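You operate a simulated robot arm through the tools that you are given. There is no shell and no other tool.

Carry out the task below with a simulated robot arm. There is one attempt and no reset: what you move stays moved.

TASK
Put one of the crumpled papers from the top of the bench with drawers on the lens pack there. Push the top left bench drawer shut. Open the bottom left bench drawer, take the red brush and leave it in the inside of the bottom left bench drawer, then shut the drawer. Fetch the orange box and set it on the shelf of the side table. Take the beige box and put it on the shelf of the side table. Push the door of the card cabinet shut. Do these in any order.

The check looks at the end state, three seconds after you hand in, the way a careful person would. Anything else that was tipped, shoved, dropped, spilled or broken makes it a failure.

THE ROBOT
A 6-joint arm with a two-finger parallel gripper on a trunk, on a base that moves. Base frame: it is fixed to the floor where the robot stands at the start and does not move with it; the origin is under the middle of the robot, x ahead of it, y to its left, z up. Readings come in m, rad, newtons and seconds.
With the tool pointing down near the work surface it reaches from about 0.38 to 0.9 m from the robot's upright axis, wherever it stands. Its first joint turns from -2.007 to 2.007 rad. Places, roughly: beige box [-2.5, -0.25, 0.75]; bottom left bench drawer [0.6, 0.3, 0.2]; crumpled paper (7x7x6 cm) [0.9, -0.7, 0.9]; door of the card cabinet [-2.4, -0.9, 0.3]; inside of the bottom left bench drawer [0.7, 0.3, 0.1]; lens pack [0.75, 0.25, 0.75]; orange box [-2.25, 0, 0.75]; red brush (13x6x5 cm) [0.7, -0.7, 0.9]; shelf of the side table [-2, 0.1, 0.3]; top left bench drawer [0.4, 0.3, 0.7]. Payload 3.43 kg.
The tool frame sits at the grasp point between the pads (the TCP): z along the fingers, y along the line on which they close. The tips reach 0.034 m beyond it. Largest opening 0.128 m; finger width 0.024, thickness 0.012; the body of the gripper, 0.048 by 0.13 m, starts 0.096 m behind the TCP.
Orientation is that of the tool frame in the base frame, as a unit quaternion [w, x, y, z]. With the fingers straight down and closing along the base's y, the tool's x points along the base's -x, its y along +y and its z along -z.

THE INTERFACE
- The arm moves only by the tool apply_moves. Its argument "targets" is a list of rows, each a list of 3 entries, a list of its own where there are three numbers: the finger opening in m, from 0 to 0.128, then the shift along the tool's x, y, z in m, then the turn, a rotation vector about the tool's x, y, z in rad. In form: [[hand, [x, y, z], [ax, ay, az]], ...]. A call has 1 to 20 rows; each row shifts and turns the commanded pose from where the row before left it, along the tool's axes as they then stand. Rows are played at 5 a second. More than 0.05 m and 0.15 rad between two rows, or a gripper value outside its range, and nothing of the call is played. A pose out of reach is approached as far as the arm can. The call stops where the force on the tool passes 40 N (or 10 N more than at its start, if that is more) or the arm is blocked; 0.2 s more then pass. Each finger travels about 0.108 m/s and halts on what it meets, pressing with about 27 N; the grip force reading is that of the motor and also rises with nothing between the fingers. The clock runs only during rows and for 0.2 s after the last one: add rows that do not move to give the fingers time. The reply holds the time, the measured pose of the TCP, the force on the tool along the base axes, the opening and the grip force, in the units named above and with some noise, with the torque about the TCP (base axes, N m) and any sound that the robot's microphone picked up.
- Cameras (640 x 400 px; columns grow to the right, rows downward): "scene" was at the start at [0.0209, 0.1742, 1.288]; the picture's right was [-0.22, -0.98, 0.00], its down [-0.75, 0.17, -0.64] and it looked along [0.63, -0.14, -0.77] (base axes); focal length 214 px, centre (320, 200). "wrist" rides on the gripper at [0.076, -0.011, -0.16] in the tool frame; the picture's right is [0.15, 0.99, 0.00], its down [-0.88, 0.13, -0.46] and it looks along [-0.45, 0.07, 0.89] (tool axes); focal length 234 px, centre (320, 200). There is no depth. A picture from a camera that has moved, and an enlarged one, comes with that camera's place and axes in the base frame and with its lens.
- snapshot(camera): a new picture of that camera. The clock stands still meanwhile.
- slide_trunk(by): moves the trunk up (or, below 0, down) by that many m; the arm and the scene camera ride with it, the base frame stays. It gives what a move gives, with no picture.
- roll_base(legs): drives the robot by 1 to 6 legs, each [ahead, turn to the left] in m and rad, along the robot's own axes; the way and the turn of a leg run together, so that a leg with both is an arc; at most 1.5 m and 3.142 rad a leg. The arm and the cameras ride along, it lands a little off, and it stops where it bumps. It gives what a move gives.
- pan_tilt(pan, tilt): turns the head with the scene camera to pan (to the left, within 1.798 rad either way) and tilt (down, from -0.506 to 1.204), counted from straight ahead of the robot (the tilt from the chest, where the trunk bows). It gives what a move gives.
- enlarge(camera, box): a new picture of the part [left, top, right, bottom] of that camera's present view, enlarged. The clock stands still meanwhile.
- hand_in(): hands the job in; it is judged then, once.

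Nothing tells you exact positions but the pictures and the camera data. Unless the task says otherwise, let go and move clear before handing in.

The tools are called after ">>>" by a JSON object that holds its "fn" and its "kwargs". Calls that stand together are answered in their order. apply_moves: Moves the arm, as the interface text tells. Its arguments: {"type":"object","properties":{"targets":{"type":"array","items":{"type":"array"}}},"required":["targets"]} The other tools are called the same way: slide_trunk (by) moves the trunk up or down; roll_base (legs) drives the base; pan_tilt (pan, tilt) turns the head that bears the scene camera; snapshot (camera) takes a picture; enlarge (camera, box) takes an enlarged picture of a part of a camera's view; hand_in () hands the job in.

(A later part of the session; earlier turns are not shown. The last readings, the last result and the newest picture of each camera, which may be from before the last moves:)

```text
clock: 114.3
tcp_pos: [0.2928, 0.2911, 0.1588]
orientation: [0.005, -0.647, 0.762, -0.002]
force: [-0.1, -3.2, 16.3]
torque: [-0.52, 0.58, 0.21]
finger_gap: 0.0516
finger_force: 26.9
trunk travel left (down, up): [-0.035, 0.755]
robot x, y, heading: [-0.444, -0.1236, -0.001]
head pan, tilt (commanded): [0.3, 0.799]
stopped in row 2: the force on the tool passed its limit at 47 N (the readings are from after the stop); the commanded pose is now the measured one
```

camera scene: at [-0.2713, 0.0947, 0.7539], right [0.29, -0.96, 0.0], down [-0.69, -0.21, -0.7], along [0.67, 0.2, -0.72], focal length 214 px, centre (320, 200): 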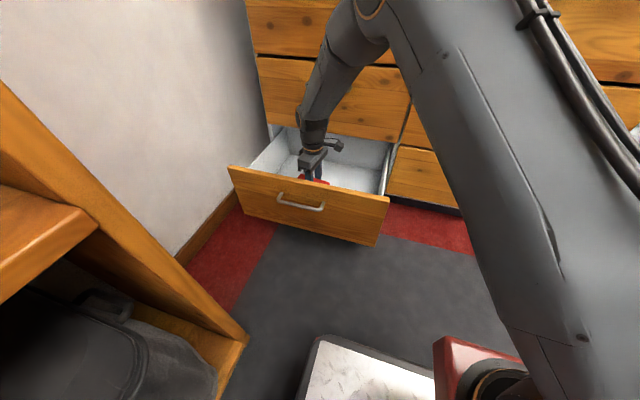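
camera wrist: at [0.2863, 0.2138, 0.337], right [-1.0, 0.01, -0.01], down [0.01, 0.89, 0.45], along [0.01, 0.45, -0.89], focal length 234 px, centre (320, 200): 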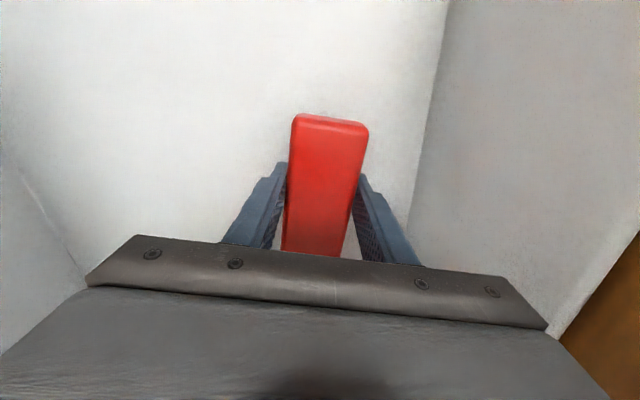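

Floor reached. Ease up 2 mm, release, and rise.

>>> {"fn": "apply_moves", "kwargs": {"targets": [[0.0, [0, 0, -0.002], [0, 0, 0]], [0.06, [0, 0, 0], [0, 0, 0]], [0.085, [0, 0, 0], [0, 0, 0]], [0.085, [0, 0, 0], [0, 0, 0]], [0.085, [0, 0, -0.02], [0, 0, 0]], [0.085, [0, 0, -0.04], [0, 0, 0]], [0.085, [0, 0, -0.045], [0, 0, 0]], [0.085, [0, 0, -0.045], [0, 0, 0]]]}}

>>> {"fn": "snapshot", "kwargs": {"camera": "wrist"}}

>>> {"fn": "snapshot", "kwargs": {"camera": "scene"}}

```text
clock: 116.1
tcp_pos: [0.2891, 0.2914, 0.3095]
orientation: [0.004, -0.649, 0.761, -0.003]
force: [-0.1, -0.3, -0.4]
torque: [0.01, 0.01, 0.0]
finger_gap: 0.0851
finger_force: 0.1
trunk travel left (down, up): [-0.035, 0.755]
robot x, y, heading: [-0.4467, -0.12, -0.002]
head pan, tilt (commanded): [0.3, 0.799]
```

```text
taken
camera wrist: at [0.2866, 0.2142, 0.4688], right [-1.0, 0.01, -0.01], down [0.01, 0.89, 0.46], along [0.01, 0.46, -0.89], focal length 234 px, centre (320, 200)
```

wrist: 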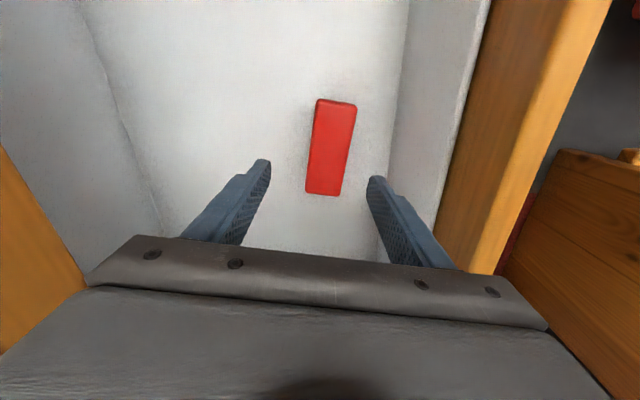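

```text
taken
camera scene: at [-0.2712, 0.0946, 0.7538], right [0.29, -0.96, 0.0], down [-0.69, -0.21, -0.7], along [0.67, 0.2, -0.72], focal length 214 px, centre (320, 200)
```

scene: 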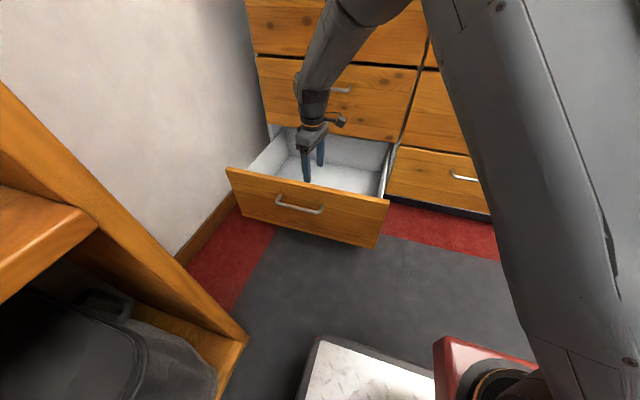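

The brush lies in the drawer. Now I'll rise, turn the tool back, back up, and then push the drawer shut from the front with a forward-tilted tool.

>>> {"fn": "apply_moves", "kwargs": {"targets": [[0.06, [0, 0, -0.045], [0, 0, 0]], [0.04, [0, 0, -0.045], [0, 0, 0]], [0.02, [0, 0, -0.045], [0, 0, 0]], [0.0, [0, 0, -0.045], [0, 0, 0]], [0.0, [0, 0, 0], [0, 0, 0.142]], [0.0, [0, 0, 0], [0, 0, 0.142]], [0.0, [0, 0, 0], [0, 0, 0.142]], [0.0, [0, 0, 0], [0, 0, 0.142]], [0.0, [0, 0, 0], [0, 0, 0.142]], [0.0, [0, 0, 0], [0, 0, 0.142]], [0.0, [0, 0, 0], [0, 0, 0.142]], [0.0, [0, 0, 0], [0, 0, 0.142]], [0.0, [0, 0, 0], [0, 0, 0.142]], [0.0, [0, 0, 0], [0, 0, 0.142]]]}}

>>> {"fn": "roll_base", "kwargs": {"legs": [[-0.22, 0]]}}

>>> {"fn": "snapshot", "kwargs": {"camera": "scene"}}

```text
clock: 119.1
tcp_pos: [0.287, 0.2912, 0.4898]
orientation: [0.004, 0.006, 1.0, 0.001]
force: [0.3, -0.4, -0.5]
torque: [-0.01, 0.0, -0.03]
finger_gap: 0.0
finger_force: 26.8
trunk travel left (down, up): [-0.035, 0.755]
robot x, y, heading: [-0.446, -0.1235, -0.001]
head pan, tilt (commanded): [0.3, 0.799]
```

```text
clock: 120.7
tcp_pos: [0.0679, 0.2911, 0.4906]
orientation: [0.005, 0.005, 1.0, 0.001]
force: [0.4, -0.4, 0.6]
torque: [0.04, -0.01, 0.02]
finger_gap: 0.0
finger_force: 27.5
trunk travel left (down, up): [-0.035, 0.755]
robot x, y, heading: [-0.6664, -0.1211, -0.0]
head pan, tilt (commanded): [0.3, 0.799]
```

```text
taken
camera scene: at [-0.4908, 0.0952, 0.7539], right [0.29, -0.96, 0.0], down [-0.69, -0.21, -0.7], along [0.67, 0.2, -0.72], focal length 214 px, centre (320, 200)
```

scene: 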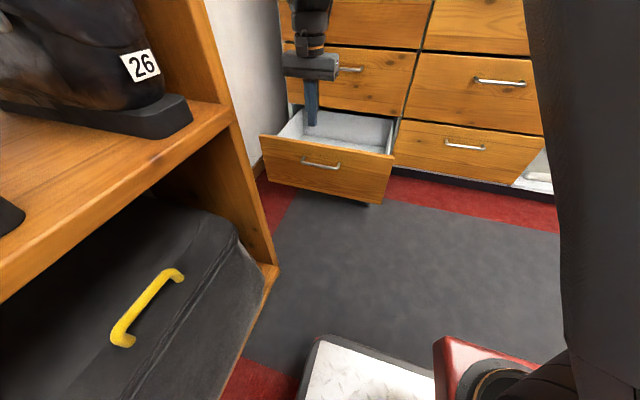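

Now tilt the tool forward and lower it in front of the drawer face, to the right of the handle.

>>> {"fn": "apply_moves", "kwargs": {"targets": [[0.0, [0.01, -0.033, 0], [0, -0.15, 0]], [0.0, [0.01, -0.033, 0], [0, -0.15, 0]], [0.0, [0.01, -0.033, 0], [0, -0.15, 0]], [0.0, [0.01, -0.033, 0], [0, -0.15, 0]], [0.0, [0.0226, 0, 0.033], [0, 0, 0]], [0.0, [0.0226, 0, 0.033], [0, 0, 0]], [0.0, [0.0226, 0, 0.033], [0, 0, 0]], [0.0, [0.0226, 0, 0.033], [0, 0, 0]], [0.0, [0.0226, 0, 0.033], [0, 0, 0]], [0.0, [0.0226, 0, 0.033], [0, 0, 0]]]}}

>>> {"fn": "snapshot", "kwargs": {"camera": "scene"}}

>>> {"fn": "snapshot", "kwargs": {"camera": "wrist"}}

```text
clock: 122.9
tcp_pos: [0.0312, 0.16, 0.2414]
orientation: [0.3, 0.005, 0.954, -0.001]
force: [-0.1, -1.0, -0.7]
torque: [0.0, 0.0, 0.01]
finger_gap: 0.0002
finger_force: 27.4
trunk travel left (down, up): [-0.035, 0.755]
robot x, y, heading: [-0.6616, -0.1203, -0.001]
head pan, tilt (commanded): [0.3, 0.799]
```

```text
taken
camera scene: at [-0.4909, 0.0952, 0.7539], right [0.29, -0.96, 0.0], down [-0.69, -0.21, -0.7], along [0.67, 0.2, -0.72], focal length 214 px, centre (320, 200)
```

scene: 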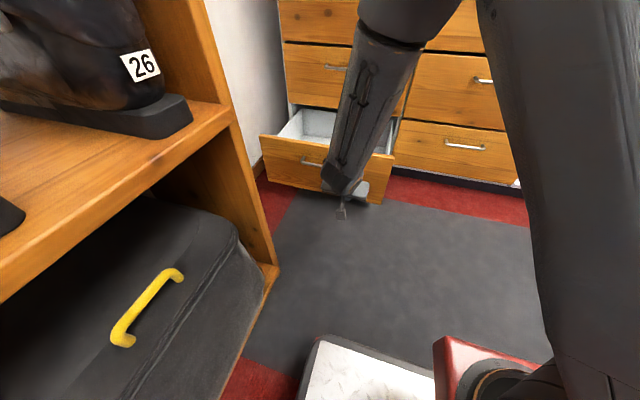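

```text
taken
camera wrist: at [-0.1229, 0.1505, 0.3281], right [-0.11, 0.99, -0.08], down [0.46, 0.13, 0.88], along [0.88, 0.06, -0.47], focal length 234 px, centre (320, 200)
```

wrist: 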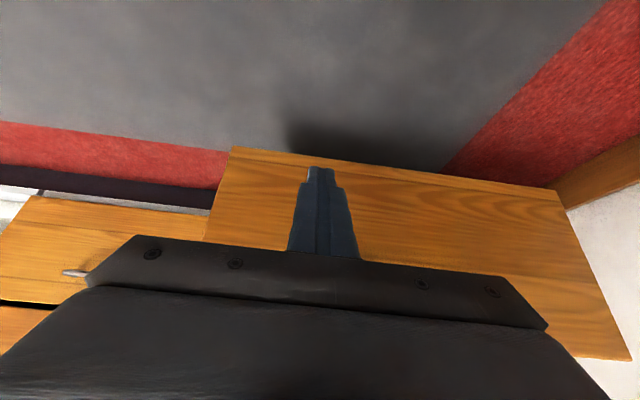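

The fingertip faces the drawer front. Push slowly along +x.

>>> {"fn": "apply_moves", "kwargs": {"targets": [[0.0, [-0.0246, 0, 0.0172], [0, 0, 0]], [0.0, [-0.0164, 0, 0.0115], [0, 0, 0]], [0.0, [-0.0123, 0, 0.0086], [0, 0, 0]], [0.0, [-0.0123, 0, 0.0086], [0, 0, 0]], [0.0, [-0.0123, 0, 0.0086], [0, 0, 0]], [0.0, [-0.0123, 0, 0.0086], [0, 0, 0]], [0.0, [-0.0164, 0, 0.0115], [0, 0, 0]], [0.0, [-0.0164, 0, 0.0115], [0, 0, 0]], [0.0, [-0.0164, 0, 0.0115], [0, 0, 0]], [0.0, [-0.0164, 0, 0.0115], [0, 0, 0]], [0.0, [-0.0164, 0, 0.0115], [0, 0, 0]], [0.0, [-0.0164, 0, 0.0115], [0, 0, 0]], [0.0, [-0.0164, 0, 0.0115], [0, 0, 0]], [0.0, [-0.0164, 0, 0.0115], [0, 0, 0]], [0.0, [-0.0164, 0, 0.0115], [0, 0, 0]], [0.0, [-0.0164, 0, 0.0115], [0, 0, 0]]]}}

>>> {"fn": "snapshot", "kwargs": {"camera": "scene"}}

>>> {"fn": "snapshot", "kwargs": {"camera": "wrist"}}

```text
clock: 126.3
tcp_pos: [0.3393, 0.1559, 0.2418]
orientation: [0.3, 0.005, 0.954, -0.001]
force: [-0.1, -0.4, 0.3]
torque: [0.01, 0.03, 0.02]
finger_gap: 0.0001
finger_force: 26.9
trunk travel left (down, up): [-0.035, 0.755]
robot x, y, heading: [-0.6631, -0.1209, -0.001]
head pan, tilt (commanded): [0.3, 0.799]
```

```text
taken
camera scene: at [-0.4908, 0.0952, 0.7539], right [0.29, -0.96, 0.0], down [-0.69, -0.21, -0.7], along [0.67, 0.2, -0.72], focal length 214 px, centre (320, 200)
```

scene: 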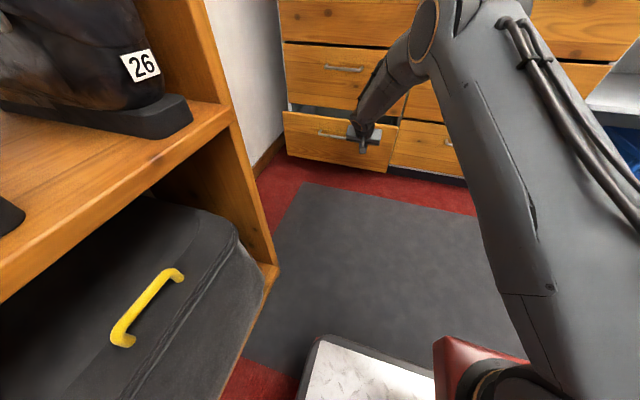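

```text
taken
camera wrist: at [0.1868, 0.1456, 0.3282], right [-0.11, 0.99, -0.08], down [0.46, 0.13, 0.88], along [0.88, 0.06, -0.47], focal length 234 px, centre (320, 200)
```

wrist: 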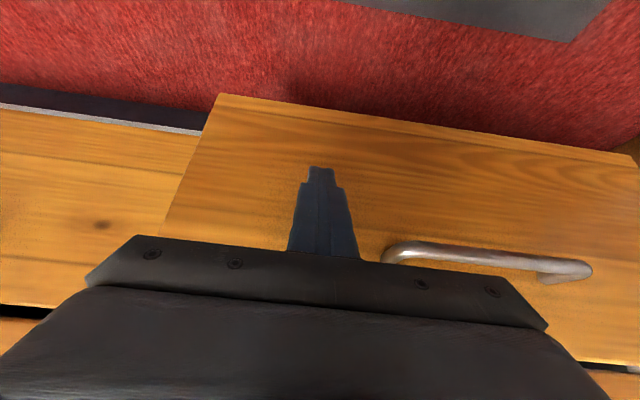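

Nearly closed; continue pushing until the force rises.

>>> {"fn": "apply_moves", "kwargs": {"targets": [[0.0, [-0.0123, 0, 0.0086], [0, 0, 0]], [0.0, [-0.0123, 0, 0.0086], [0, 0, 0]], [0.0, [-0.0123, 0, 0.0086], [0, 0, 0]], [0.0, [-0.0123, 0, 0.0086], [0, 0, 0]], [0.0, [-0.0082, 0, 0.0058], [0, 0, 0]], [0.0, [-0.0082, 0, 0.0058], [0, 0, 0]], [0.0, [-0.0082, 0, 0.0058], [0, 0, 0]]]}}

>>> {"fn": "snapshot", "kwargs": {"camera": "scene"}}

>>> {"fn": "snapshot", "kwargs": {"camera": "wrist"}}

```text
clock: 128.0
tcp_pos: [0.4263, 0.1576, 0.2385]
orientation: [0.297, 0.006, 0.955, -0.004]
force: [-0.4, -0.1, 0.3]
torque: [-0.01, -0.04, -0.02]
finger_gap: 0.0
finger_force: 27.0
trunk travel left (down, up): [-0.035, 0.755]
robot x, y, heading: [-0.6632, -0.1231, -0.002]
head pan, tilt (commanded): [0.3, 0.799]
stopped in row 7: the force on the tool passed its limit at 63 N (the readings are from after the stop); the commanded pose is now the measured one
```

```text
taken
camera scene: at [-0.4915, 0.0952, 0.754], right [0.29, -0.96, 0.0], down [-0.69, -0.21, -0.7], along [0.67, 0.2, -0.72], focal length 214 px, centre (320, 200)
```

scene: 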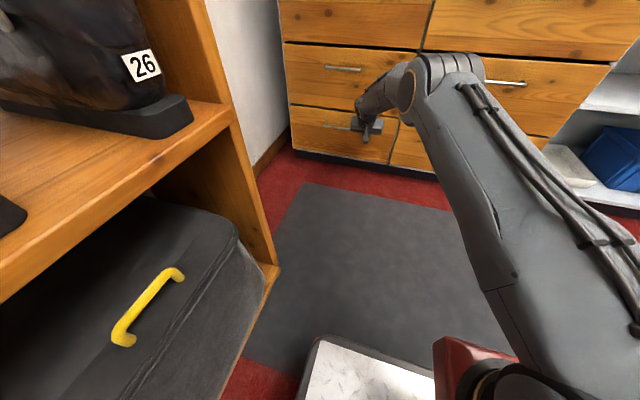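

```text
taken
camera wrist: at [0.2729, 0.1474, 0.3271], right [-0.11, 0.99, -0.09], down [0.47, 0.13, 0.87], along [0.88, 0.05, -0.48], focal length 234 px, centre (320, 200)
```

wrist: 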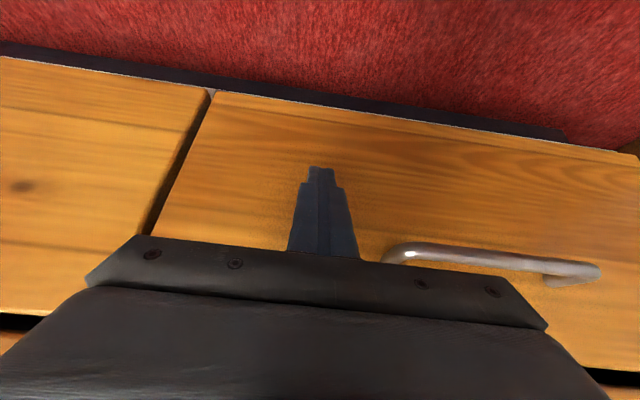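

The bottom left drawer is shut with the brush inside. Now withdraw, raise the trunk and return the tool to pointing down.

>>> {"fn": "apply_moves", "kwargs": {"targets": [[0.0, [0.0328, 0, -0.0229], [0, 0, 0]], [0.0, [0.0328, 0, -0.0229], [0, 0, 0]], [0.0, [0.0328, 0, -0.0229], [0, 0, 0]], [0.0, [0.0328, -0.02, -0.0229], [0, 0, 0]]]}}

>>> {"fn": "slide_trunk", "kwargs": {"by": 0.45}}

>>> {"fn": "apply_moves", "kwargs": {"targets": [[0.0, [0.03, -0.03, 0], [0, 0.15, 0]], [0.0, [0.03, -0.03, 0], [0, 0.15, 0]], [0.0, [0.03, -0.03, 0], [0, 0.15, 0]], [0.0, [0.03, -0.03, 0], [0, 0.15, 0]], [0.03, [0.03, -0.03, 0], [0, 0, 0]], [0.06, [0.03, -0.03, 0], [0, 0, 0]], [0.08, [0.03, -0.03, 0], [0, 0, 0]]]}}

>>> {"fn": "slide_trunk", "kwargs": {"by": 0.3}}

>>> {"fn": "snapshot", "kwargs": {"camera": "scene"}}

```text
clock: 129.0
tcp_pos: [0.2651, 0.1364, 0.2382]
orientation: [0.296, 0.005, 0.955, -0.003]
force: [0.5, -0.8, -0.8]
torque: [0.0, -0.02, -0.04]
finger_gap: 0.0
finger_force: 27.1
trunk travel left (down, up): [-0.035, 0.755]
robot x, y, heading: [-0.6631, -0.1224, -0.003]
head pan, tilt (commanded): [0.3, 0.799]
```

```text
refused: 0.45 is not a number from -0.4 to 0.4
```

```text
clock: 130.6
tcp_pos: [0.0637, -0.0709, 0.1945]
orientation: [0.001, 0.005, 1.0, -0.002]
force: [0.0, 0.0, 0.6]
torque: [-0.03, -0.02, 0.01]
finger_gap: 0.0798
finger_force: 0.1
trunk travel left (down, up): [-0.035, 0.755]
robot x, y, heading: [-0.6638, -0.1175, -0.0]
head pan, tilt (commanded): [0.3, 0.799]
```

```text
clock: 133.6
tcp_pos: [0.0633, -0.0712, 0.4967]
orientation: [0.0, 0.007, 1.0, -0.002]
force: [0.6, -0.9, -0.3]
torque: [0.0, 0.0, -0.01]
finger_gap: 0.0801
finger_force: 0.0
trunk travel left (down, up): [-0.335, 0.455]
robot x, y, heading: [-0.6657, -0.1188, -0.0]
head pan, tilt (commanded): [0.3, 0.799]
```

```text
taken
camera scene: at [-0.5746, 0.0954, 1.0539], right [0.29, -0.96, 0.0], down [-0.69, -0.21, -0.7], along [0.67, 0.2, -0.72], focal length 214 px, centre (320, 200)
```

scene: 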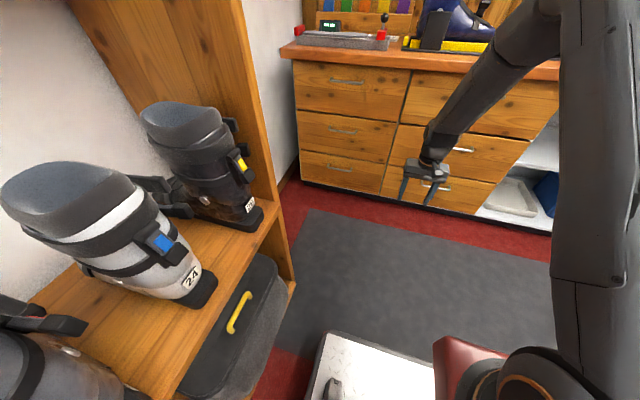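

All left drawers are flush. Now raise fully and tuck the arm for driving to the bench for the paper.

>>> {"fn": "slide_trunk", "kwargs": {"by": 0.4}}

>>> {"fn": "apply_moves", "kwargs": {"targets": [[0.08, [0.035, -0.005, -0.03], [0, 0, 0]], [0.08, [0.035, -0.005, -0.03], [0, 0, 0]], [0.08, [0.035, -0.005, -0.03], [0, 0, 0]], [0.08, [0.035, -0.005, -0.03], [0, 0, 0]], [0.08, [0.035, -0.005, -0.03], [0, 0, 0]], [0.08, [0.035, -0.005, -0.03], [0, 0, 0]], [0.08, [0, 0, -0.04], [0, 0, 0]], [0.08, [0, 0, -0.04], [0, 0, 0]], [0.08, [0, 0, -0.04], [0, 0, 0]]]}}

>>> {"fn": "pan_tilt", "kwargs": {"pan": 0.0, "tilt": 0.7}}

>>> {"fn": "snapshot", "kwargs": {"camera": "scene"}}

```text
clock: 137.4
tcp_pos: [0.0636, -0.069, 0.8954]
orientation: [0.002, 0.006, 1.0, -0.002]
force: [0.3, 0.0, 0.1]
torque: [0.01, 0.0, -0.01]
finger_gap: 0.0798
finger_force: 0.1
trunk travel left (down, up): [-0.735, 0.055]
robot x, y, heading: [-0.6658, -0.1186, -0.001]
head pan, tilt (commanded): [0.3, 0.799]
```

```text
clock: 139.4
tcp_pos: [-0.1476, -0.0953, 1.1961]
orientation: [0.0, 0.006, 1.0, -0.003]
force: [0.3, 0.0, 0.5]
torque: [-0.02, 0.0, 0.0]
finger_gap: 0.08
finger_force: 0.1
trunk travel left (down, up): [-0.735, 0.055]
robot x, y, heading: [-0.6653, -0.1192, -0.007]
head pan, tilt (commanded): [0.3, 0.799]
```

```text
clock: 140.2
tcp_pos: [-0.1486, -0.0953, 1.1961]
orientation: [0.002, 0.006, 1.0, -0.001]
force: [0.7, -0.2, -0.8]
torque: [0.0, 0.01, -0.03]
finger_gap: 0.0799
finger_force: 0.1
trunk travel left (down, up): [-0.735, 0.055]
robot x, y, heading: [-0.6629, -0.1224, -0.006]
head pan, tilt (commanded): [0.0, 0.7]
```

```text
taken
camera scene: at [-0.6782, 0.0719, 1.4622], right [0.0, -1.0, 0.0], down [-0.64, 0.0, -0.76], along [0.76, 0.0, -0.64], focal length 214 px, centre (320, 200)
```

scene: 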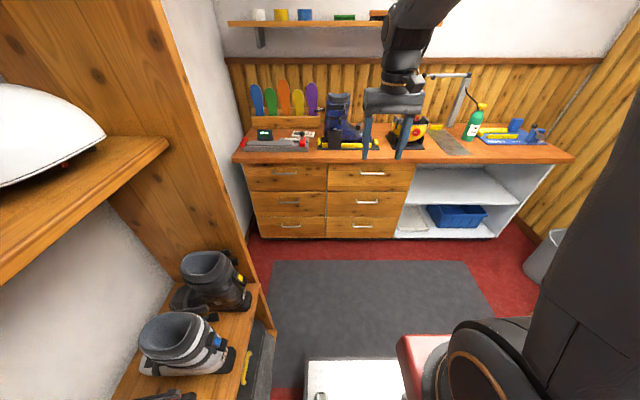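

I'll shift the arm right so it enters between boot and helmet (y≈-0.3), then drive forward.

>>> {"fn": "apply_moves", "kwargs": {"targets": [[0.08, [0, -0.04, 0], [0, 0, 0]], [0.08, [0, -0.04, 0], [0, 0, 0]], [0.08, [0, -0.04, 0], [0, 0, 0]], [0.08, [0, -0.04, 0], [0, 0, 0]], [0.08, [0, -0.04, 0], [0, 0, 0]]]}}

>>> {"fn": "roll_base", "kwargs": {"legs": [[0.68, 0]]}}

>>> {"fn": "snapshot", "kwargs": {"camera": "scene"}}

>>> {"fn": "snapshot", "kwargs": {"camera": "wrist"}}

```text
clock: 141.4
tcp_pos: [-0.1502, -0.2958, 1.1954]
orientation: [0.001, 0.006, 1.0, -0.002]
force: [-0.2, -0.1, -0.6]
torque: [-0.01, 0.0, -0.02]
finger_gap: 0.0801
finger_force: 0.1
trunk travel left (down, up): [-0.735, 0.055]
robot x, y, heading: [-0.6666, -0.1245, -0.003]
head pan, tilt (commanded): [0.0, 0.7]
```

```text
clock: 145.2
tcp_pos: [0.5318, -0.3036, 1.1967]
orientation: [0.001, 0.009, 1.0, -0.002]
force: [0.7, 0.9, 0.7]
torque: [0.0, 0.0, -0.05]
finger_gap: 0.0801
finger_force: 0.0
trunk travel left (down, up): [-0.735, 0.055]
robot x, y, heading: [0.0179, -0.1273, -0.012]
head pan, tilt (commanded): [0.0, 0.7]
```

```text
taken
camera scene: at [0.0058, 0.0675, 1.4622], right [-0.01, -1.0, 0.0], down [-0.64, 0.01, -0.77], along [0.76, -0.01, -0.64], focal length 214 px, centre (320, 200)
```

scene: 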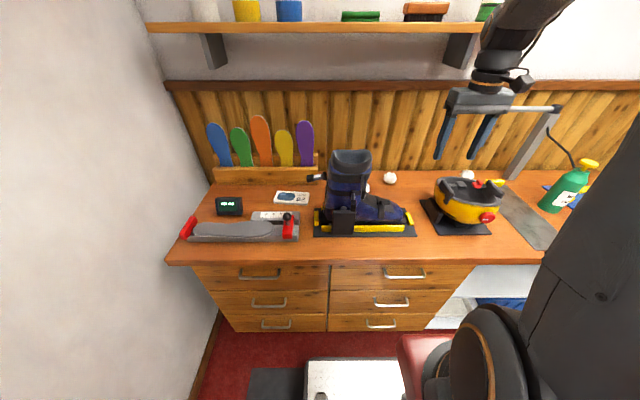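

```text
taken
camera wrist: at [0.4551, -0.3131, 1.3568], right [-0.13, 0.99, 0.0], down [0.88, 0.11, 0.46], along [0.45, 0.06, -0.89], focal length 234 px, centre (320, 200)
```

wrist: 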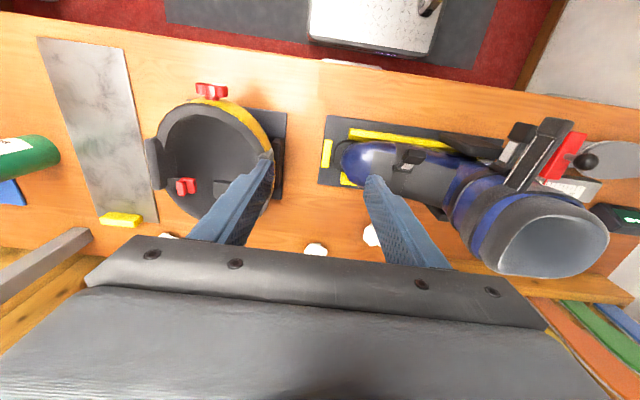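

Paper B is at about (0.853,-0.28), with free room around it; the lens pack is at about (0.74,0.183). I'll go over, descend partially and check with the wrist camera.

>>> {"fn": "apply_moves", "kwargs": {"targets": [[0.1, [-0.044, 0.005, 0], [0, 0, 0]], [0.1, [-0.044, 0.005, 0], [0, 0, 0]], [0.1, [-0.044, 0.005, 0], [0, 0, 0]], [0.1, [-0.044, 0.005, 0], [0, 0, 0]], [0.1, [-0.044, 0.005, 0], [0, 0, 0]], [0.1, [0, 0, 0.039], [0, 0, 0]], [0.1, [0, 0, 0.039], [0, 0, 0]], [0.1, [0, 0, 0.039], [0, 0, 0]], [0.1, [0, 0, 0.039], [0, 0, 0]]]}}

>>> {"fn": "snapshot", "kwargs": {"camera": "wrist"}}

>>> {"fn": "snapshot", "kwargs": {"camera": "scene"}}

```text
clock: 147.2
tcp_pos: [0.7515, -0.2853, 1.0409]
orientation: [0.001, 0.009, 1.0, -0.002]
force: [-0.2, 0.1, -0.1]
torque: [-0.01, -0.02, -0.05]
finger_gap: 0.0999
finger_force: 0.1
trunk travel left (down, up): [-0.735, 0.055]
robot x, y, heading: [0.0175, -0.1264, -0.006]
head pan, tilt (commanded): [0.0, 0.7]
```

```text
taken
camera wrist: at [0.6754, -0.293, 1.2004], right [-0.13, 0.99, 0.0], down [0.88, 0.11, 0.46], along [0.45, 0.06, -0.89], focal length 234 px, centre (320, 200)
```

wrist: 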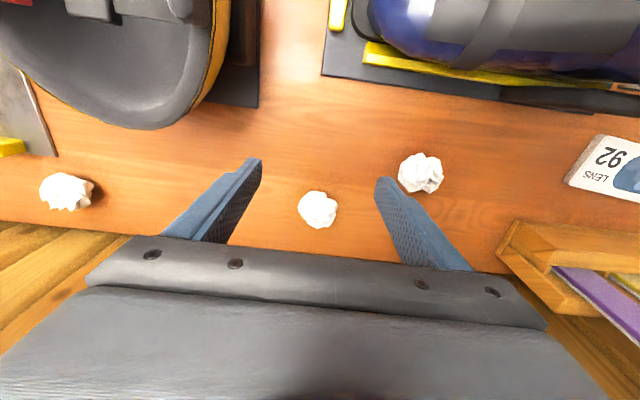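

```text
taken
camera scene: at [0.0057, 0.0675, 1.4622], right [-0.01, -1.0, 0.0], down [-0.64, 0.01, -0.77], along [0.77, -0.01, -0.64], focal length 214 px, centre (320, 200)
```

scene: 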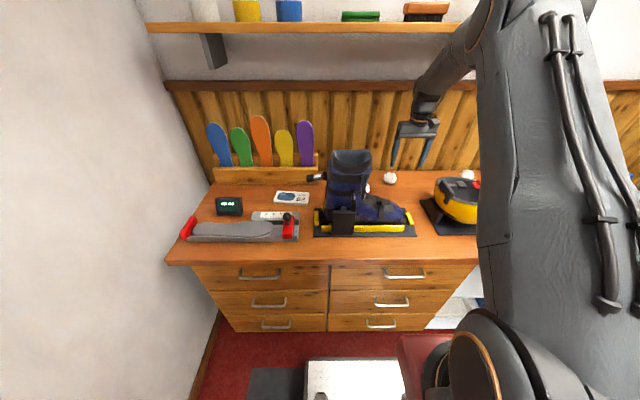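

Paper B is at (0.853,-0.272). Move over it and descend to it.

>>> {"fn": "apply_moves", "kwargs": {"targets": [[0.1, [-0.034, 0.0045, 0], [0, 0, 0]], [0.1, [-0.034, 0.0045, 0], [0, 0, 0]], [0.1, [-0.034, 0.0045, 0.01], [0, 0, 0]], [0.1, [0, 0, 0.035], [0, 0, 0]], [0.1, [0, 0, 0.035], [0, 0, 0]], [0.1, [0, 0, 0.035], [0, 0, 0]]]}}

>>> {"fn": "snapshot", "kwargs": {"camera": "wrist"}}

>>> {"fn": "enlarge", "kwargs": {"camera": "scene", "box": [330, 90, 490, 240]}}

```text
clock: 148.6
tcp_pos: [0.8541, -0.2718, 0.9271]
orientation: [0.001, 0.01, 1.0, -0.001]
force: [-0.3, 0.4, -0.2]
torque: [0.01, -0.02, -0.01]
finger_gap: 0.0999
finger_force: 0.0
trunk travel left (down, up): [-0.735, 0.055]
robot x, y, heading: [0.0216, -0.1226, -0.011]
head pan, tilt (commanded): [0.0, 0.7]
```

```text
taken
camera wrist: at [0.7782, -0.2805, 1.0862], right [-0.13, 0.99, 0.0], down [0.88, 0.11, 0.46], along [0.45, 0.06, -0.89], focal length 234 px, centre (320, 200)
```

wrist: 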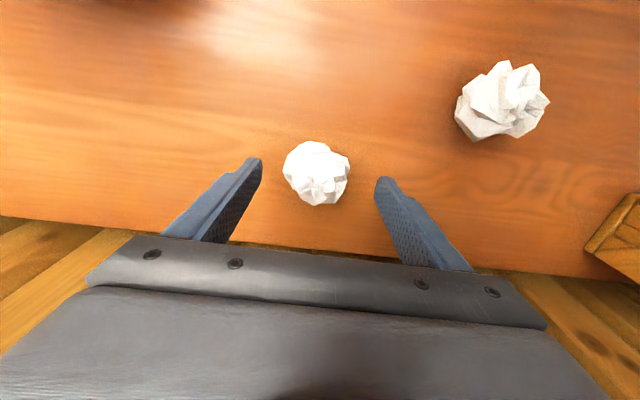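

```text
2.67 times, centred on (410, 165) of scene
camera zoom: at [0.0057, 0.0675, 1.4622], right [-0.01, -1.0, 0.0], down [-0.64, 0.01, -0.77], along [0.77, -0.01, -0.64], focal length 572 px, centre (80, 293)
```

zoom: 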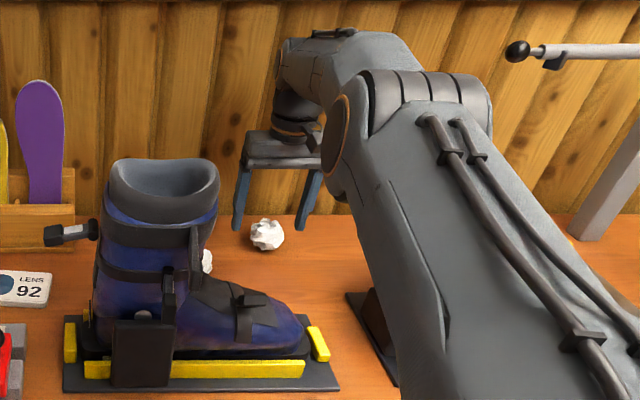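

Centred. Descend the last bit and close.

>>> {"fn": "apply_moves", "kwargs": {"targets": [[0.1, [0, 0, 0.02], [0, 0, 0]], [0.1, [0, 0, 0.013], [0, 0, 0]], [0.07, [0, 0, 0], [0, 0, 0]], [0.05, [0, 0, 0], [0, 0, 0]], [0.03, [0, 0, 0], [0, 0, 0]], [0.0, [0, 0, 0], [0, 0, 0]], [0.0, [0, 0, 0], [0, 0, 0]]]}}

>>> {"fn": "apply_moves", "kwargs": {"targets": [[0.0, [0, 0, -0.003], [0, 0, 0]], [0.0, [0, 0, -0.005], [0, 0, 0]], [0.0, [0, 0, -0.008], [0, 0, 0]], [0.0, [0, 0, -0.01], [0, 0, 0]]]}}

>>> {"fn": "snapshot", "kwargs": {"camera": "wrist"}}

```text
clock: 150.2
tcp_pos: [0.8555, -0.2737, 0.8931]
orientation: [0.0, 0.009, 1.0, -0.002]
force: [0.1, -0.2, -0.7]
torque: [-0.02, -0.03, 0.0]
finger_gap: 0.0588
finger_force: 27.2
trunk travel left (down, up): [-0.735, 0.055]
robot x, y, heading: [0.0176, -0.1288, -0.013]
head pan, tilt (commanded): [0.0, 0.7]
```

```text
clock: 151.2
tcp_pos: [0.8543, -0.273, 0.9194]
orientation: [0.001, 0.01, 1.0, -0.002]
force: [0.4, -0.4, -0.5]
torque: [0.0, -0.03, 0.0]
finger_gap: 0.0588
finger_force: 27.7
trunk travel left (down, up): [-0.735, 0.055]
robot x, y, heading: [0.0145, -0.1261, -0.016]
head pan, tilt (commanded): [0.0, 0.7]
```

```text
taken
camera wrist: at [0.7786, -0.2818, 1.0794], right [-0.13, 0.99, 0.0], down [0.88, 0.11, 0.46], along [0.45, 0.06, -0.89], focal length 234 px, centre (320, 200)
```

wrist: 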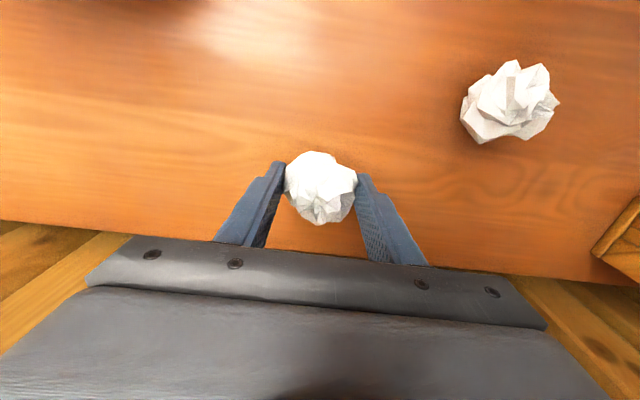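

The paper is held. Lift, retract from the wall, and carry it over high toward the lens pack.

>>> {"fn": "apply_moves", "kwargs": {"targets": [[0.0, [0, 0, -0.01], [0, 0, 0]], [0.0, [0, 0, -0.02], [0, 0, 0]], [0.0, [0, 0, -0.03], [0, 0, 0]], [0.0, [0.01, 0, -0.03], [0, 0, 0]], [0.0, [0.02, 0, -0.03], [0, 0, 0]], [0.0, [0.03, 0, -0.03], [0, 0, 0]], [0.0, [0.03, 0, -0.03], [0, 0, 0]], [0.0, [0.02, 0, -0.03], [0, 0, 0]], [0.0, [0, 0, -0.03], [0, 0, 0]], [0.0, [0, 0, -0.03], [0, 0, 0]], [0.0, [0, 0, -0.015], [0, 0, 0]]]}}

>>> {"fn": "snapshot", "kwargs": {"camera": "scene"}}

>>> {"fn": "snapshot", "kwargs": {"camera": "wrist"}}

```text
clock: 153.6
tcp_pos: [0.7453, -0.2693, 1.2037]
orientation: [0.001, 0.01, 1.0, -0.001]
force: [-0.5, 0.2, 0.3]
torque: [0.0, 0.01, 0.03]
finger_gap: 0.059
finger_force: 27.0
trunk travel left (down, up): [-0.735, 0.055]
robot x, y, heading: [0.0145, -0.1295, -0.009]
head pan, tilt (commanded): [0.0, 0.7]
```

```text
taken
camera scene: at [0.006, 0.0674, 1.4622], right [-0.01, -1.0, 0.0], down [-0.64, 0.01, -0.76], along [0.76, -0.01, -0.64], focal length 214 px, centre (320, 200)
```

scene: 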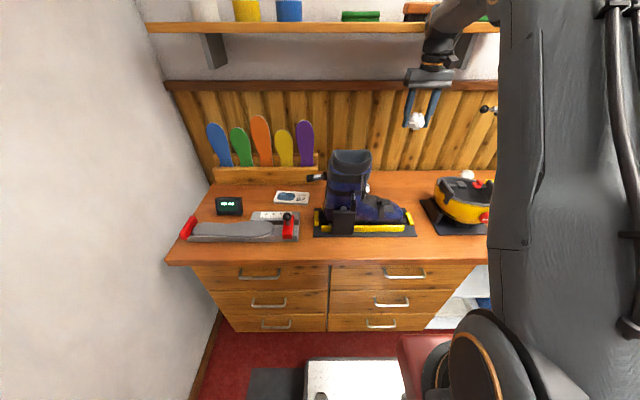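

```text
taken
camera wrist: at [0.6685, -0.2786, 1.3638], right [-0.13, 0.99, 0.0], down [0.88, 0.11, 0.46], along [0.45, 0.06, -0.89], focal length 234 px, centre (320, 200)
```

wrist: 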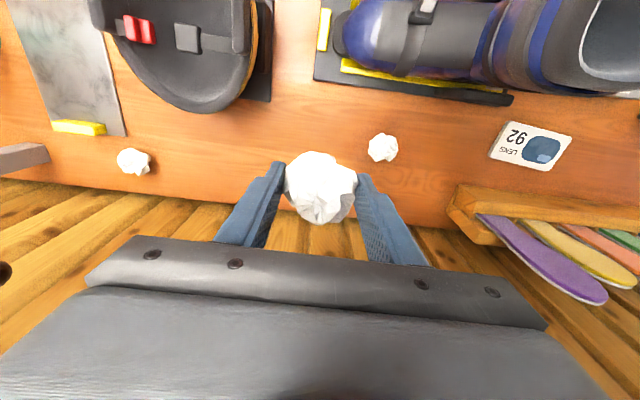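

Lens pack centre is about (0.735,0.183). Carry the paper left at height z≈1.2.

>>> {"fn": "apply_moves", "kwargs": {"targets": [[0.0, [0.0, 0.02, 0], [0, 0, 0]], [0.0, [0.002, 0.04, 0], [0, 0, 0]], [0.0, [0.002, 0.04, 0], [0, 0, 0]], [0.0, [0.002, 0.04, 0], [0, 0, 0]], [0.0, [0.002, 0.04, 0], [0, 0, 0]], [0.0, [0.002, 0.04, 0], [0, 0, 0]], [0.0, [0.002, 0.04, 0], [0, 0, 0]], [0.0, [0.002, 0.04, 0], [0, 0, 0]], [0.0, [0.002, 0.04, 0], [0, 0, 0]], [0.0, [0.002, 0.04, 0], [0, 0, 0]], [0.0, [0.002, 0.04, 0], [0, 0, 0]], [0.0, [0, 0.03, 0], [0, 0, 0]]]}}

>>> {"fn": "snapshot", "kwargs": {"camera": "wrist"}}

>>> {"fn": "snapshot", "kwargs": {"camera": "scene"}}

```text
clock: 156.2
tcp_pos: [0.7326, 0.1816, 1.202]
orientation: [0.002, 0.01, 1.0, -0.002]
force: [0.9, -1.0, -0.6]
torque: [0.01, -0.01, -0.01]
finger_gap: 0.0593
finger_force: 27.1
trunk travel left (down, up): [-0.735, 0.055]
robot x, y, heading: [0.017, -0.1261, -0.014]
head pan, tilt (commanded): [0.0, 0.7]
```

```text
taken
camera wrist: at [0.6563, 0.172, 1.3626], right [-0.13, 0.99, 0.0], down [0.88, 0.11, 0.46], along [0.45, 0.06, -0.89], focal length 234 px, centre (320, 200)
```

wrist: 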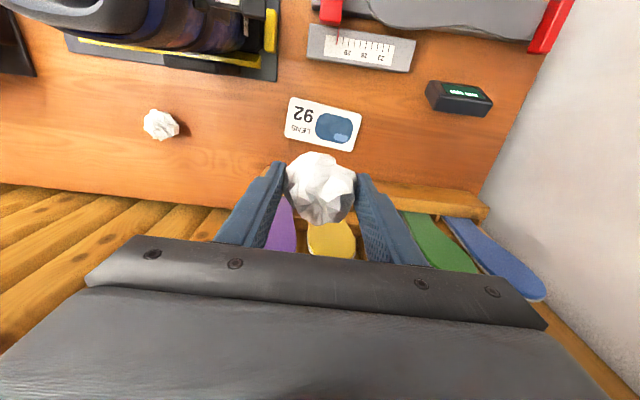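

```text
taken
camera scene: at [0.0059, 0.0674, 1.4622], right [-0.01, -1.0, 0.0], down [-0.64, 0.01, -0.76], along [0.76, -0.01, -0.64], focal length 214 px, centre (320, 200)
```

scene: 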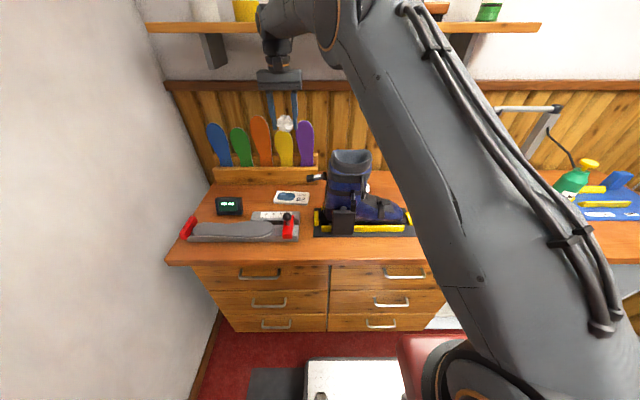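

Right above the pack (centre ≈(0.7335,0.19)). Descend to just above it.

>>> {"fn": "apply_moves", "kwargs": {"targets": [[0.0, [0.0, 0.008, 0.015], [0, 0, 0]], [0.0, [0, 0, 0.03], [0, 0, 0]], [0.0, [0, 0, 0.035], [0, 0, 0]], [0.0, [0, 0, 0.035], [0, 0, 0]], [0.0, [0, 0, 0.035], [0, 0, 0]], [0.0, [0, 0, 0.035], [0, 0, 0]], [0.0, [0, 0, 0.03], [0, 0, 0]], [0.0, [0, 0, 0.02], [0, 0, 0]], [0.0, [0, 0, 0.01], [0, 0, 0]]]}}

>>> {"fn": "snapshot", "kwargs": {"camera": "wrist"}}

>>> {"fn": "enlarge", "kwargs": {"camera": "scene", "box": [200, 100, 400, 250]}}

```text
clock: 158.2
tcp_pos: [0.7339, 0.1873, 0.9566]
orientation: [0.001, 0.01, 1.0, -0.002]
force: [-0.4, 0.0, 0.2]
torque: [0.01, 0.0, 0.02]
finger_gap: 0.0589
finger_force: 27.1
trunk travel left (down, up): [-0.735, 0.055]
robot x, y, heading: [0.0169, -0.1261, -0.005]
head pan, tilt (commanded): [0.0, 0.7]
```

```text
taken
camera wrist: at [0.6577, 0.1784, 1.1172], right [-0.13, 0.99, 0.0], down [0.88, 0.11, 0.46], along [0.45, 0.06, -0.89], focal length 234 px, centre (320, 200)
```

wrist: 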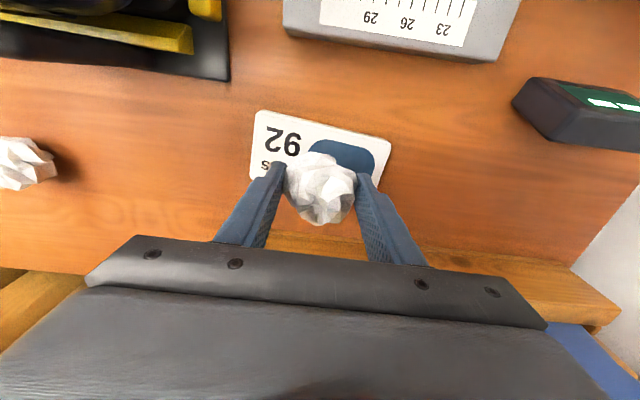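

```text
2.67 times, centred on (300, 175) of scene
camera zoom: at [0.0059, 0.0676, 1.4622], right [-0.01, -1.0, 0.0], down [-0.64, 0.01, -0.76], along [0.76, -0.01, -0.64], focal length 572 px, centre (373, 267)
```

zoom: 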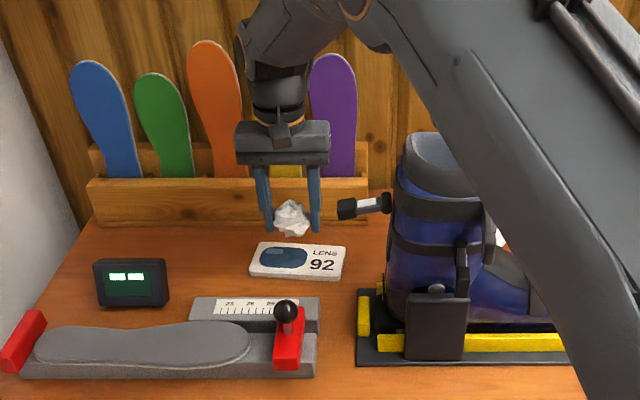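

Well centred over the pack. Lower slowly to contact.

>>> {"fn": "apply_moves", "kwargs": {"targets": [[0.0, [0, 0, 0.012], [0, 0, 0]], [0.0, [0, 0, 0.012], [0, 0, 0]], [0.0, [0, 0, 0.008], [0, 0, 0]]]}}

>>> {"fn": "apply_moves", "kwargs": {"targets": [[0.0, [0, 0, 0.004], [0, 0, 0]], [0.0, [0, 0, 0.004], [0, 0, 0]]]}}

```text
clock: 158.9
tcp_pos: [0.7324, 0.1877, 0.9249]
orientation: [0.0, 0.01, 1.0, -0.002]
force: [-0.7, 0.1, -0.5]
torque: [-0.01, -0.01, -0.01]
finger_gap: 0.0588
finger_force: 26.8
trunk travel left (down, up): [-0.735, 0.055]
robot x, y, heading: [0.0197, -0.1266, -0.011]
head pan, tilt (commanded): [0.0, 0.7]
```

```text
clock: 159.6
tcp_pos: [0.733, 0.1879, 0.9169]
orientation: [0.001, 0.009, 1.0, -0.002]
force: [-0.7, -0.2, -0.1]
torque: [0.01, 0.0, -0.05]
finger_gap: 0.0587
finger_force: 27.3
trunk travel left (down, up): [-0.735, 0.055]
robot x, y, heading: [0.0169, -0.1262, -0.008]
head pan, tilt (commanded): [0.0, 0.7]
```

>>> {"fn": "apply_moves", "kwargs": {"targets": [[0.0, [0, 0, 0.003], [0, 0, 0]], [0.0, [0, 0, 0.002], [0, 0, 0]]]}}

>>> {"fn": "snapshot", "kwargs": {"camera": "wrist"}}

>>> {"fn": "enlarge", "kwargs": {"camera": "scene", "box": [250, 140, 350, 220]}}

```text
clock: 160.2
tcp_pos: [0.7342, 0.1875, 0.9124]
orientation: [0.002, 0.009, 1.0, -0.002]
force: [-0.1, -0.1, -0.3]
torque: [-0.03, 0.02, -0.01]
finger_gap: 0.0587
finger_force: 26.9
trunk travel left (down, up): [-0.735, 0.055]
robot x, y, heading: [0.018, -0.1232, -0.013]
head pan, tilt (commanded): [0.0, 0.7]
```

```text
taken
camera wrist: at [0.6572, 0.1788, 1.0727], right [-0.13, 0.99, 0.0], down [0.88, 0.11, 0.46], along [0.45, 0.06, -0.89], focal length 234 px, centre (320, 200)
```

wrist: 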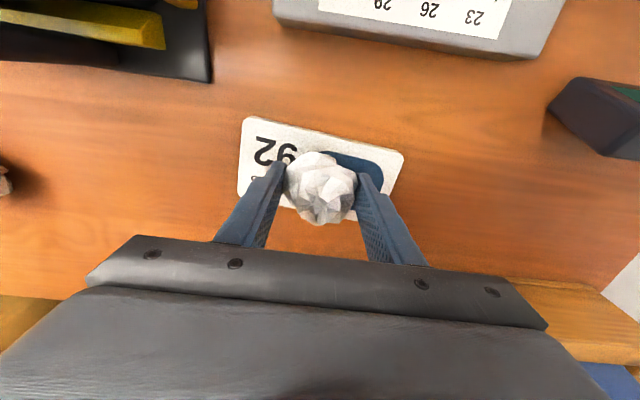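

```text
5.00 times, centred on (300, 180) of scene
camera zoom: at [0.0059, 0.0676, 1.4622], right [-0.01, -1.0, 0.0], down [-0.64, 0.01, -0.76], along [0.76, -0.01, -0.64], focal length 1072 px, centre (420, 300)
```

zoom: 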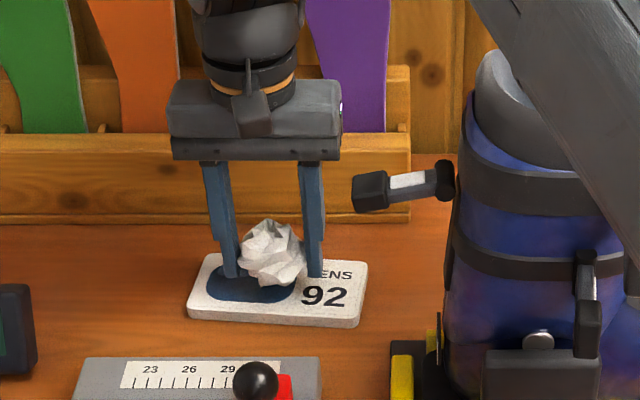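

>>> {"fn": "apply_moves", "kwargs": {"targets": [[0.0, [0, 0, 0.002], [0, 0, 0]], [0.0, [0, 0, 0.002], [0, 0, 0]]]}}

>>> {"fn": "apply_moves", "kwargs": {"targets": [[0.0, [0, 0, 0.002], [0, 0, 0]], [0.0, [0, 0, 0.001], [0, 0, 0]]]}}

```text
clock: 160.8
tcp_pos: [0.7328, 0.1888, 0.91]
orientation: [0.001, 0.01, 1.0, -0.002]
force: [1.1, 0.1, -0.6]
torque: [0.02, 0.04, 0.0]
finger_gap: 0.0588
finger_force: 27.4
trunk travel left (down, up): [-0.735, 0.055]
robot x, y, heading: [0.018, -0.1243, -0.009]
head pan, tilt (commanded): [0.0, 0.7]
```

```text
clock: 161.3
tcp_pos: [0.7343, 0.1885, 0.9058]
orientation: [0.001, 0.009, 1.0, -0.001]
force: [0.1, 0.2, -0.1]
torque: [-0.01, 0.01, -0.01]
finger_gap: 0.0588
finger_force: 26.7
trunk travel left (down, up): [-0.735, 0.055]
robot x, y, heading: [0.0212, -0.1231, -0.014]
head pan, tilt (commanded): [0.0, 0.7]
```

>>> {"fn": "apply_moves", "kwargs": {"targets": [[0.0, [0, 0, 0.0015], [0, 0, 0]], [0.0, [0, 0, 0.0015], [0, 0, 0]]]}}

>>> {"fn": "apply_moves", "kwargs": {"targets": [[0.0, [0, 0, 0.0015], [0, 0, 0]], [0.0, [0, 0, 0.0015], [0, 0, 0]]]}}

>>> {"fn": "enlarge", "kwargs": {"camera": "scene", "box": [250, 140, 350, 220]}}

```text
clock: 161.9
tcp_pos: [0.7348, 0.1892, 0.9049]
orientation: [0.002, 0.009, 1.0, -0.001]
force: [-0.7, -1.9, 13.2]
torque: [-0.04, 0.1, -0.01]
finger_gap: 0.0588
finger_force: 27.1
trunk travel left (down, up): [-0.735, 0.055]
robot x, y, heading: [0.0214, -0.1279, -0.007]
head pan, tilt (commanded): [0.0, 0.7]
```

```text
clock: 162.6
tcp_pos: [0.7353, 0.1882, 0.9029]
orientation: [0.003, 0.01, 1.0, -0.001]
force: [0.4, -1.0, 29.3]
torque: [-0.01, -0.15, 0.03]
finger_gap: 0.0591
finger_force: 26.5
trunk travel left (down, up): [-0.735, 0.055]
robot x, y, heading: [0.0172, -0.1268, -0.01]
head pan, tilt (commanded): [0.0, 0.7]
```

```text
5.00 times, centred on (300, 180) of scene
camera zoom: at [0.0047, 0.067, 1.4624], right [-0.01, -1.0, 0.0], down [-0.64, 0.01, -0.77], along [0.77, -0.01, -0.64], focal length 1072 px, centre (420, 300)
```

zoom: 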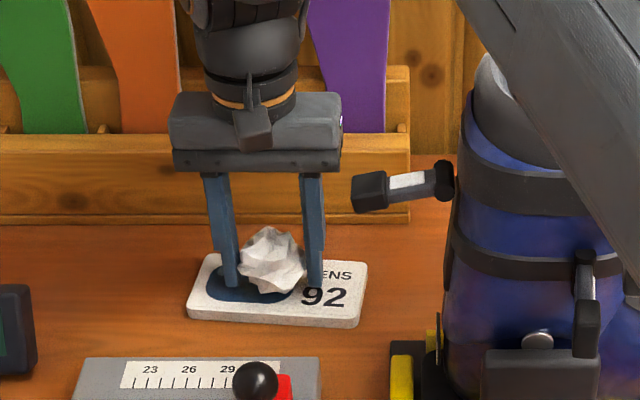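

Contact made. Relieve 2.5 mm, open gently, then rise.

>>> {"fn": "apply_moves", "kwargs": {"targets": [[0.0, [0, 0, -0.0025], [0, 0, 0]], [0.055, [0, 0, 0], [0, 0, 0]], [0.06, [0, 0, 0], [0, 0, 0]], [0.065, [0, 0, 0], [0, 0, 0]], [0.07, [0, 0, 0], [0, 0, 0]], [0.08, [0, 0, 0], [0, 0, 0]], [0.09, [0, 0, 0], [0, 0, 0]], [0.1, [0, 0, 0], [0, 0, 0]], [0.1, [0, 0, 0], [0, 0, 0]]]}}

>>> {"fn": "snapshot", "kwargs": {"camera": "wrist"}}

>>> {"fn": "enlarge", "kwargs": {"camera": "scene", "box": [250, 140, 350, 220]}}

```text
clock: 164.6
tcp_pos: [0.733, 0.1886, 0.9027]
orientation: [0.001, 0.01, 1.0, -0.002]
force: [0.4, -0.4, -0.2]
torque: [-0.02, -0.03, 0.02]
finger_gap: 0.1001
finger_force: 0.2
trunk travel left (down, up): [-0.735, 0.055]
robot x, y, heading: [0.0142, -0.1264, -0.009]
head pan, tilt (commanded): [0.0, 0.7]
```

```text
taken
camera wrist: at [0.6574, 0.1789, 1.062], right [-0.13, 0.99, 0.0], down [0.88, 0.11, 0.46], along [0.45, 0.06, -0.89], focal length 234 px, centre (320, 200)
```

wrist: 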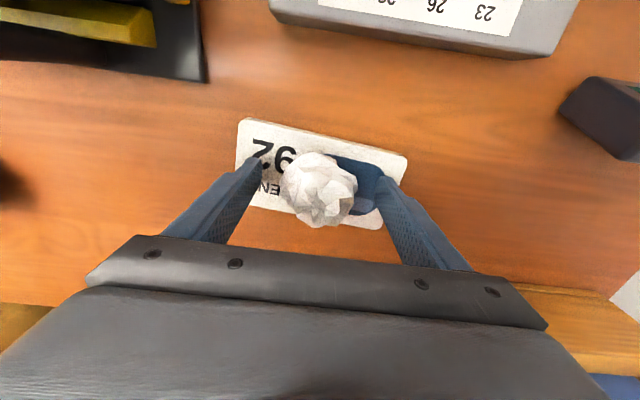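

```text
5.00 times, centred on (300, 180) of scene
camera zoom: at [0.0059, 0.0676, 1.4622], right [-0.01, -1.0, 0.0], down [-0.64, 0.01, -0.76], along [0.76, -0.01, -0.64], focal length 1072 px, centre (420, 300)
```

zoom: 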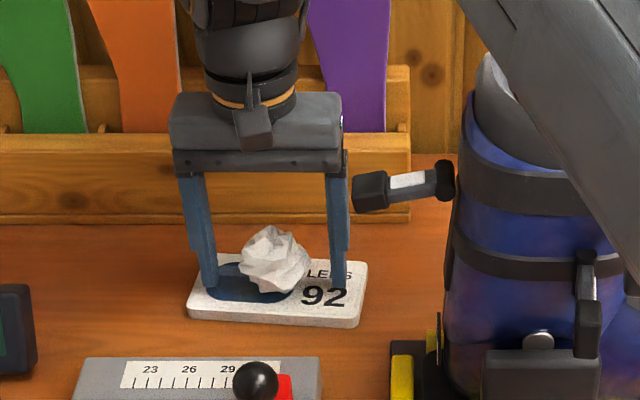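

The paper rests on the lens pack. Rise straight up, then check.

>>> {"fn": "apply_moves", "kwargs": {"targets": [[0.1, [0, 0, -0.015], [0, 0, 0]], [0.1, [0, 0, -0.03], [0, 0, 0]], [0.1, [0, 0, -0.04], [0, 0, 0]], [0.1, [0, 0, -0.045], [0, 0, 0]], [0.1, [0, 0, -0.045], [0, 0, 0]], [0.1, [0, 0, -0.045], [0, 0, 0]], [0.1, [0, 0, -0.045], [0, 0, 0]], [0.1, [0, 0, -0.045], [0, 0, 0]]]}}

>>> {"fn": "enlarge", "kwargs": {"camera": "scene", "box": [200, 100, 440, 260]}}

```text
clock: 166.3
tcp_pos: [0.733, 0.188, 1.2123]
orientation: [0.0, 0.009, 1.0, -0.002]
force: [0.5, 0.3, -0.7]
torque: [-0.02, 0.02, 0.0]
finger_gap: 0.1002
finger_force: 0.1
trunk travel left (down, up): [-0.735, 0.055]
robot x, y, heading: [0.0172, -0.1267, -0.009]
head pan, tilt (commanded): [0.0, 0.7]
```

```text
2.50 times, centred on (320, 180) of scene
camera zoom: at [0.0061, 0.0677, 1.4622], right [-0.01, -1.0, 0.0], down [-0.64, 0.01, -0.76], along [0.76, -0.01, -0.64], focal length 536 px, centre (320, 250)
```

zoom: 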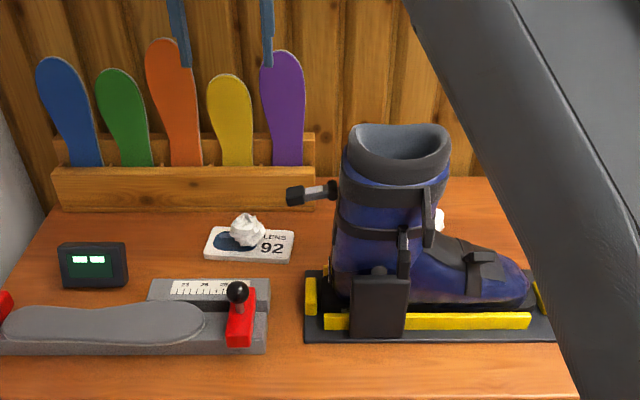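

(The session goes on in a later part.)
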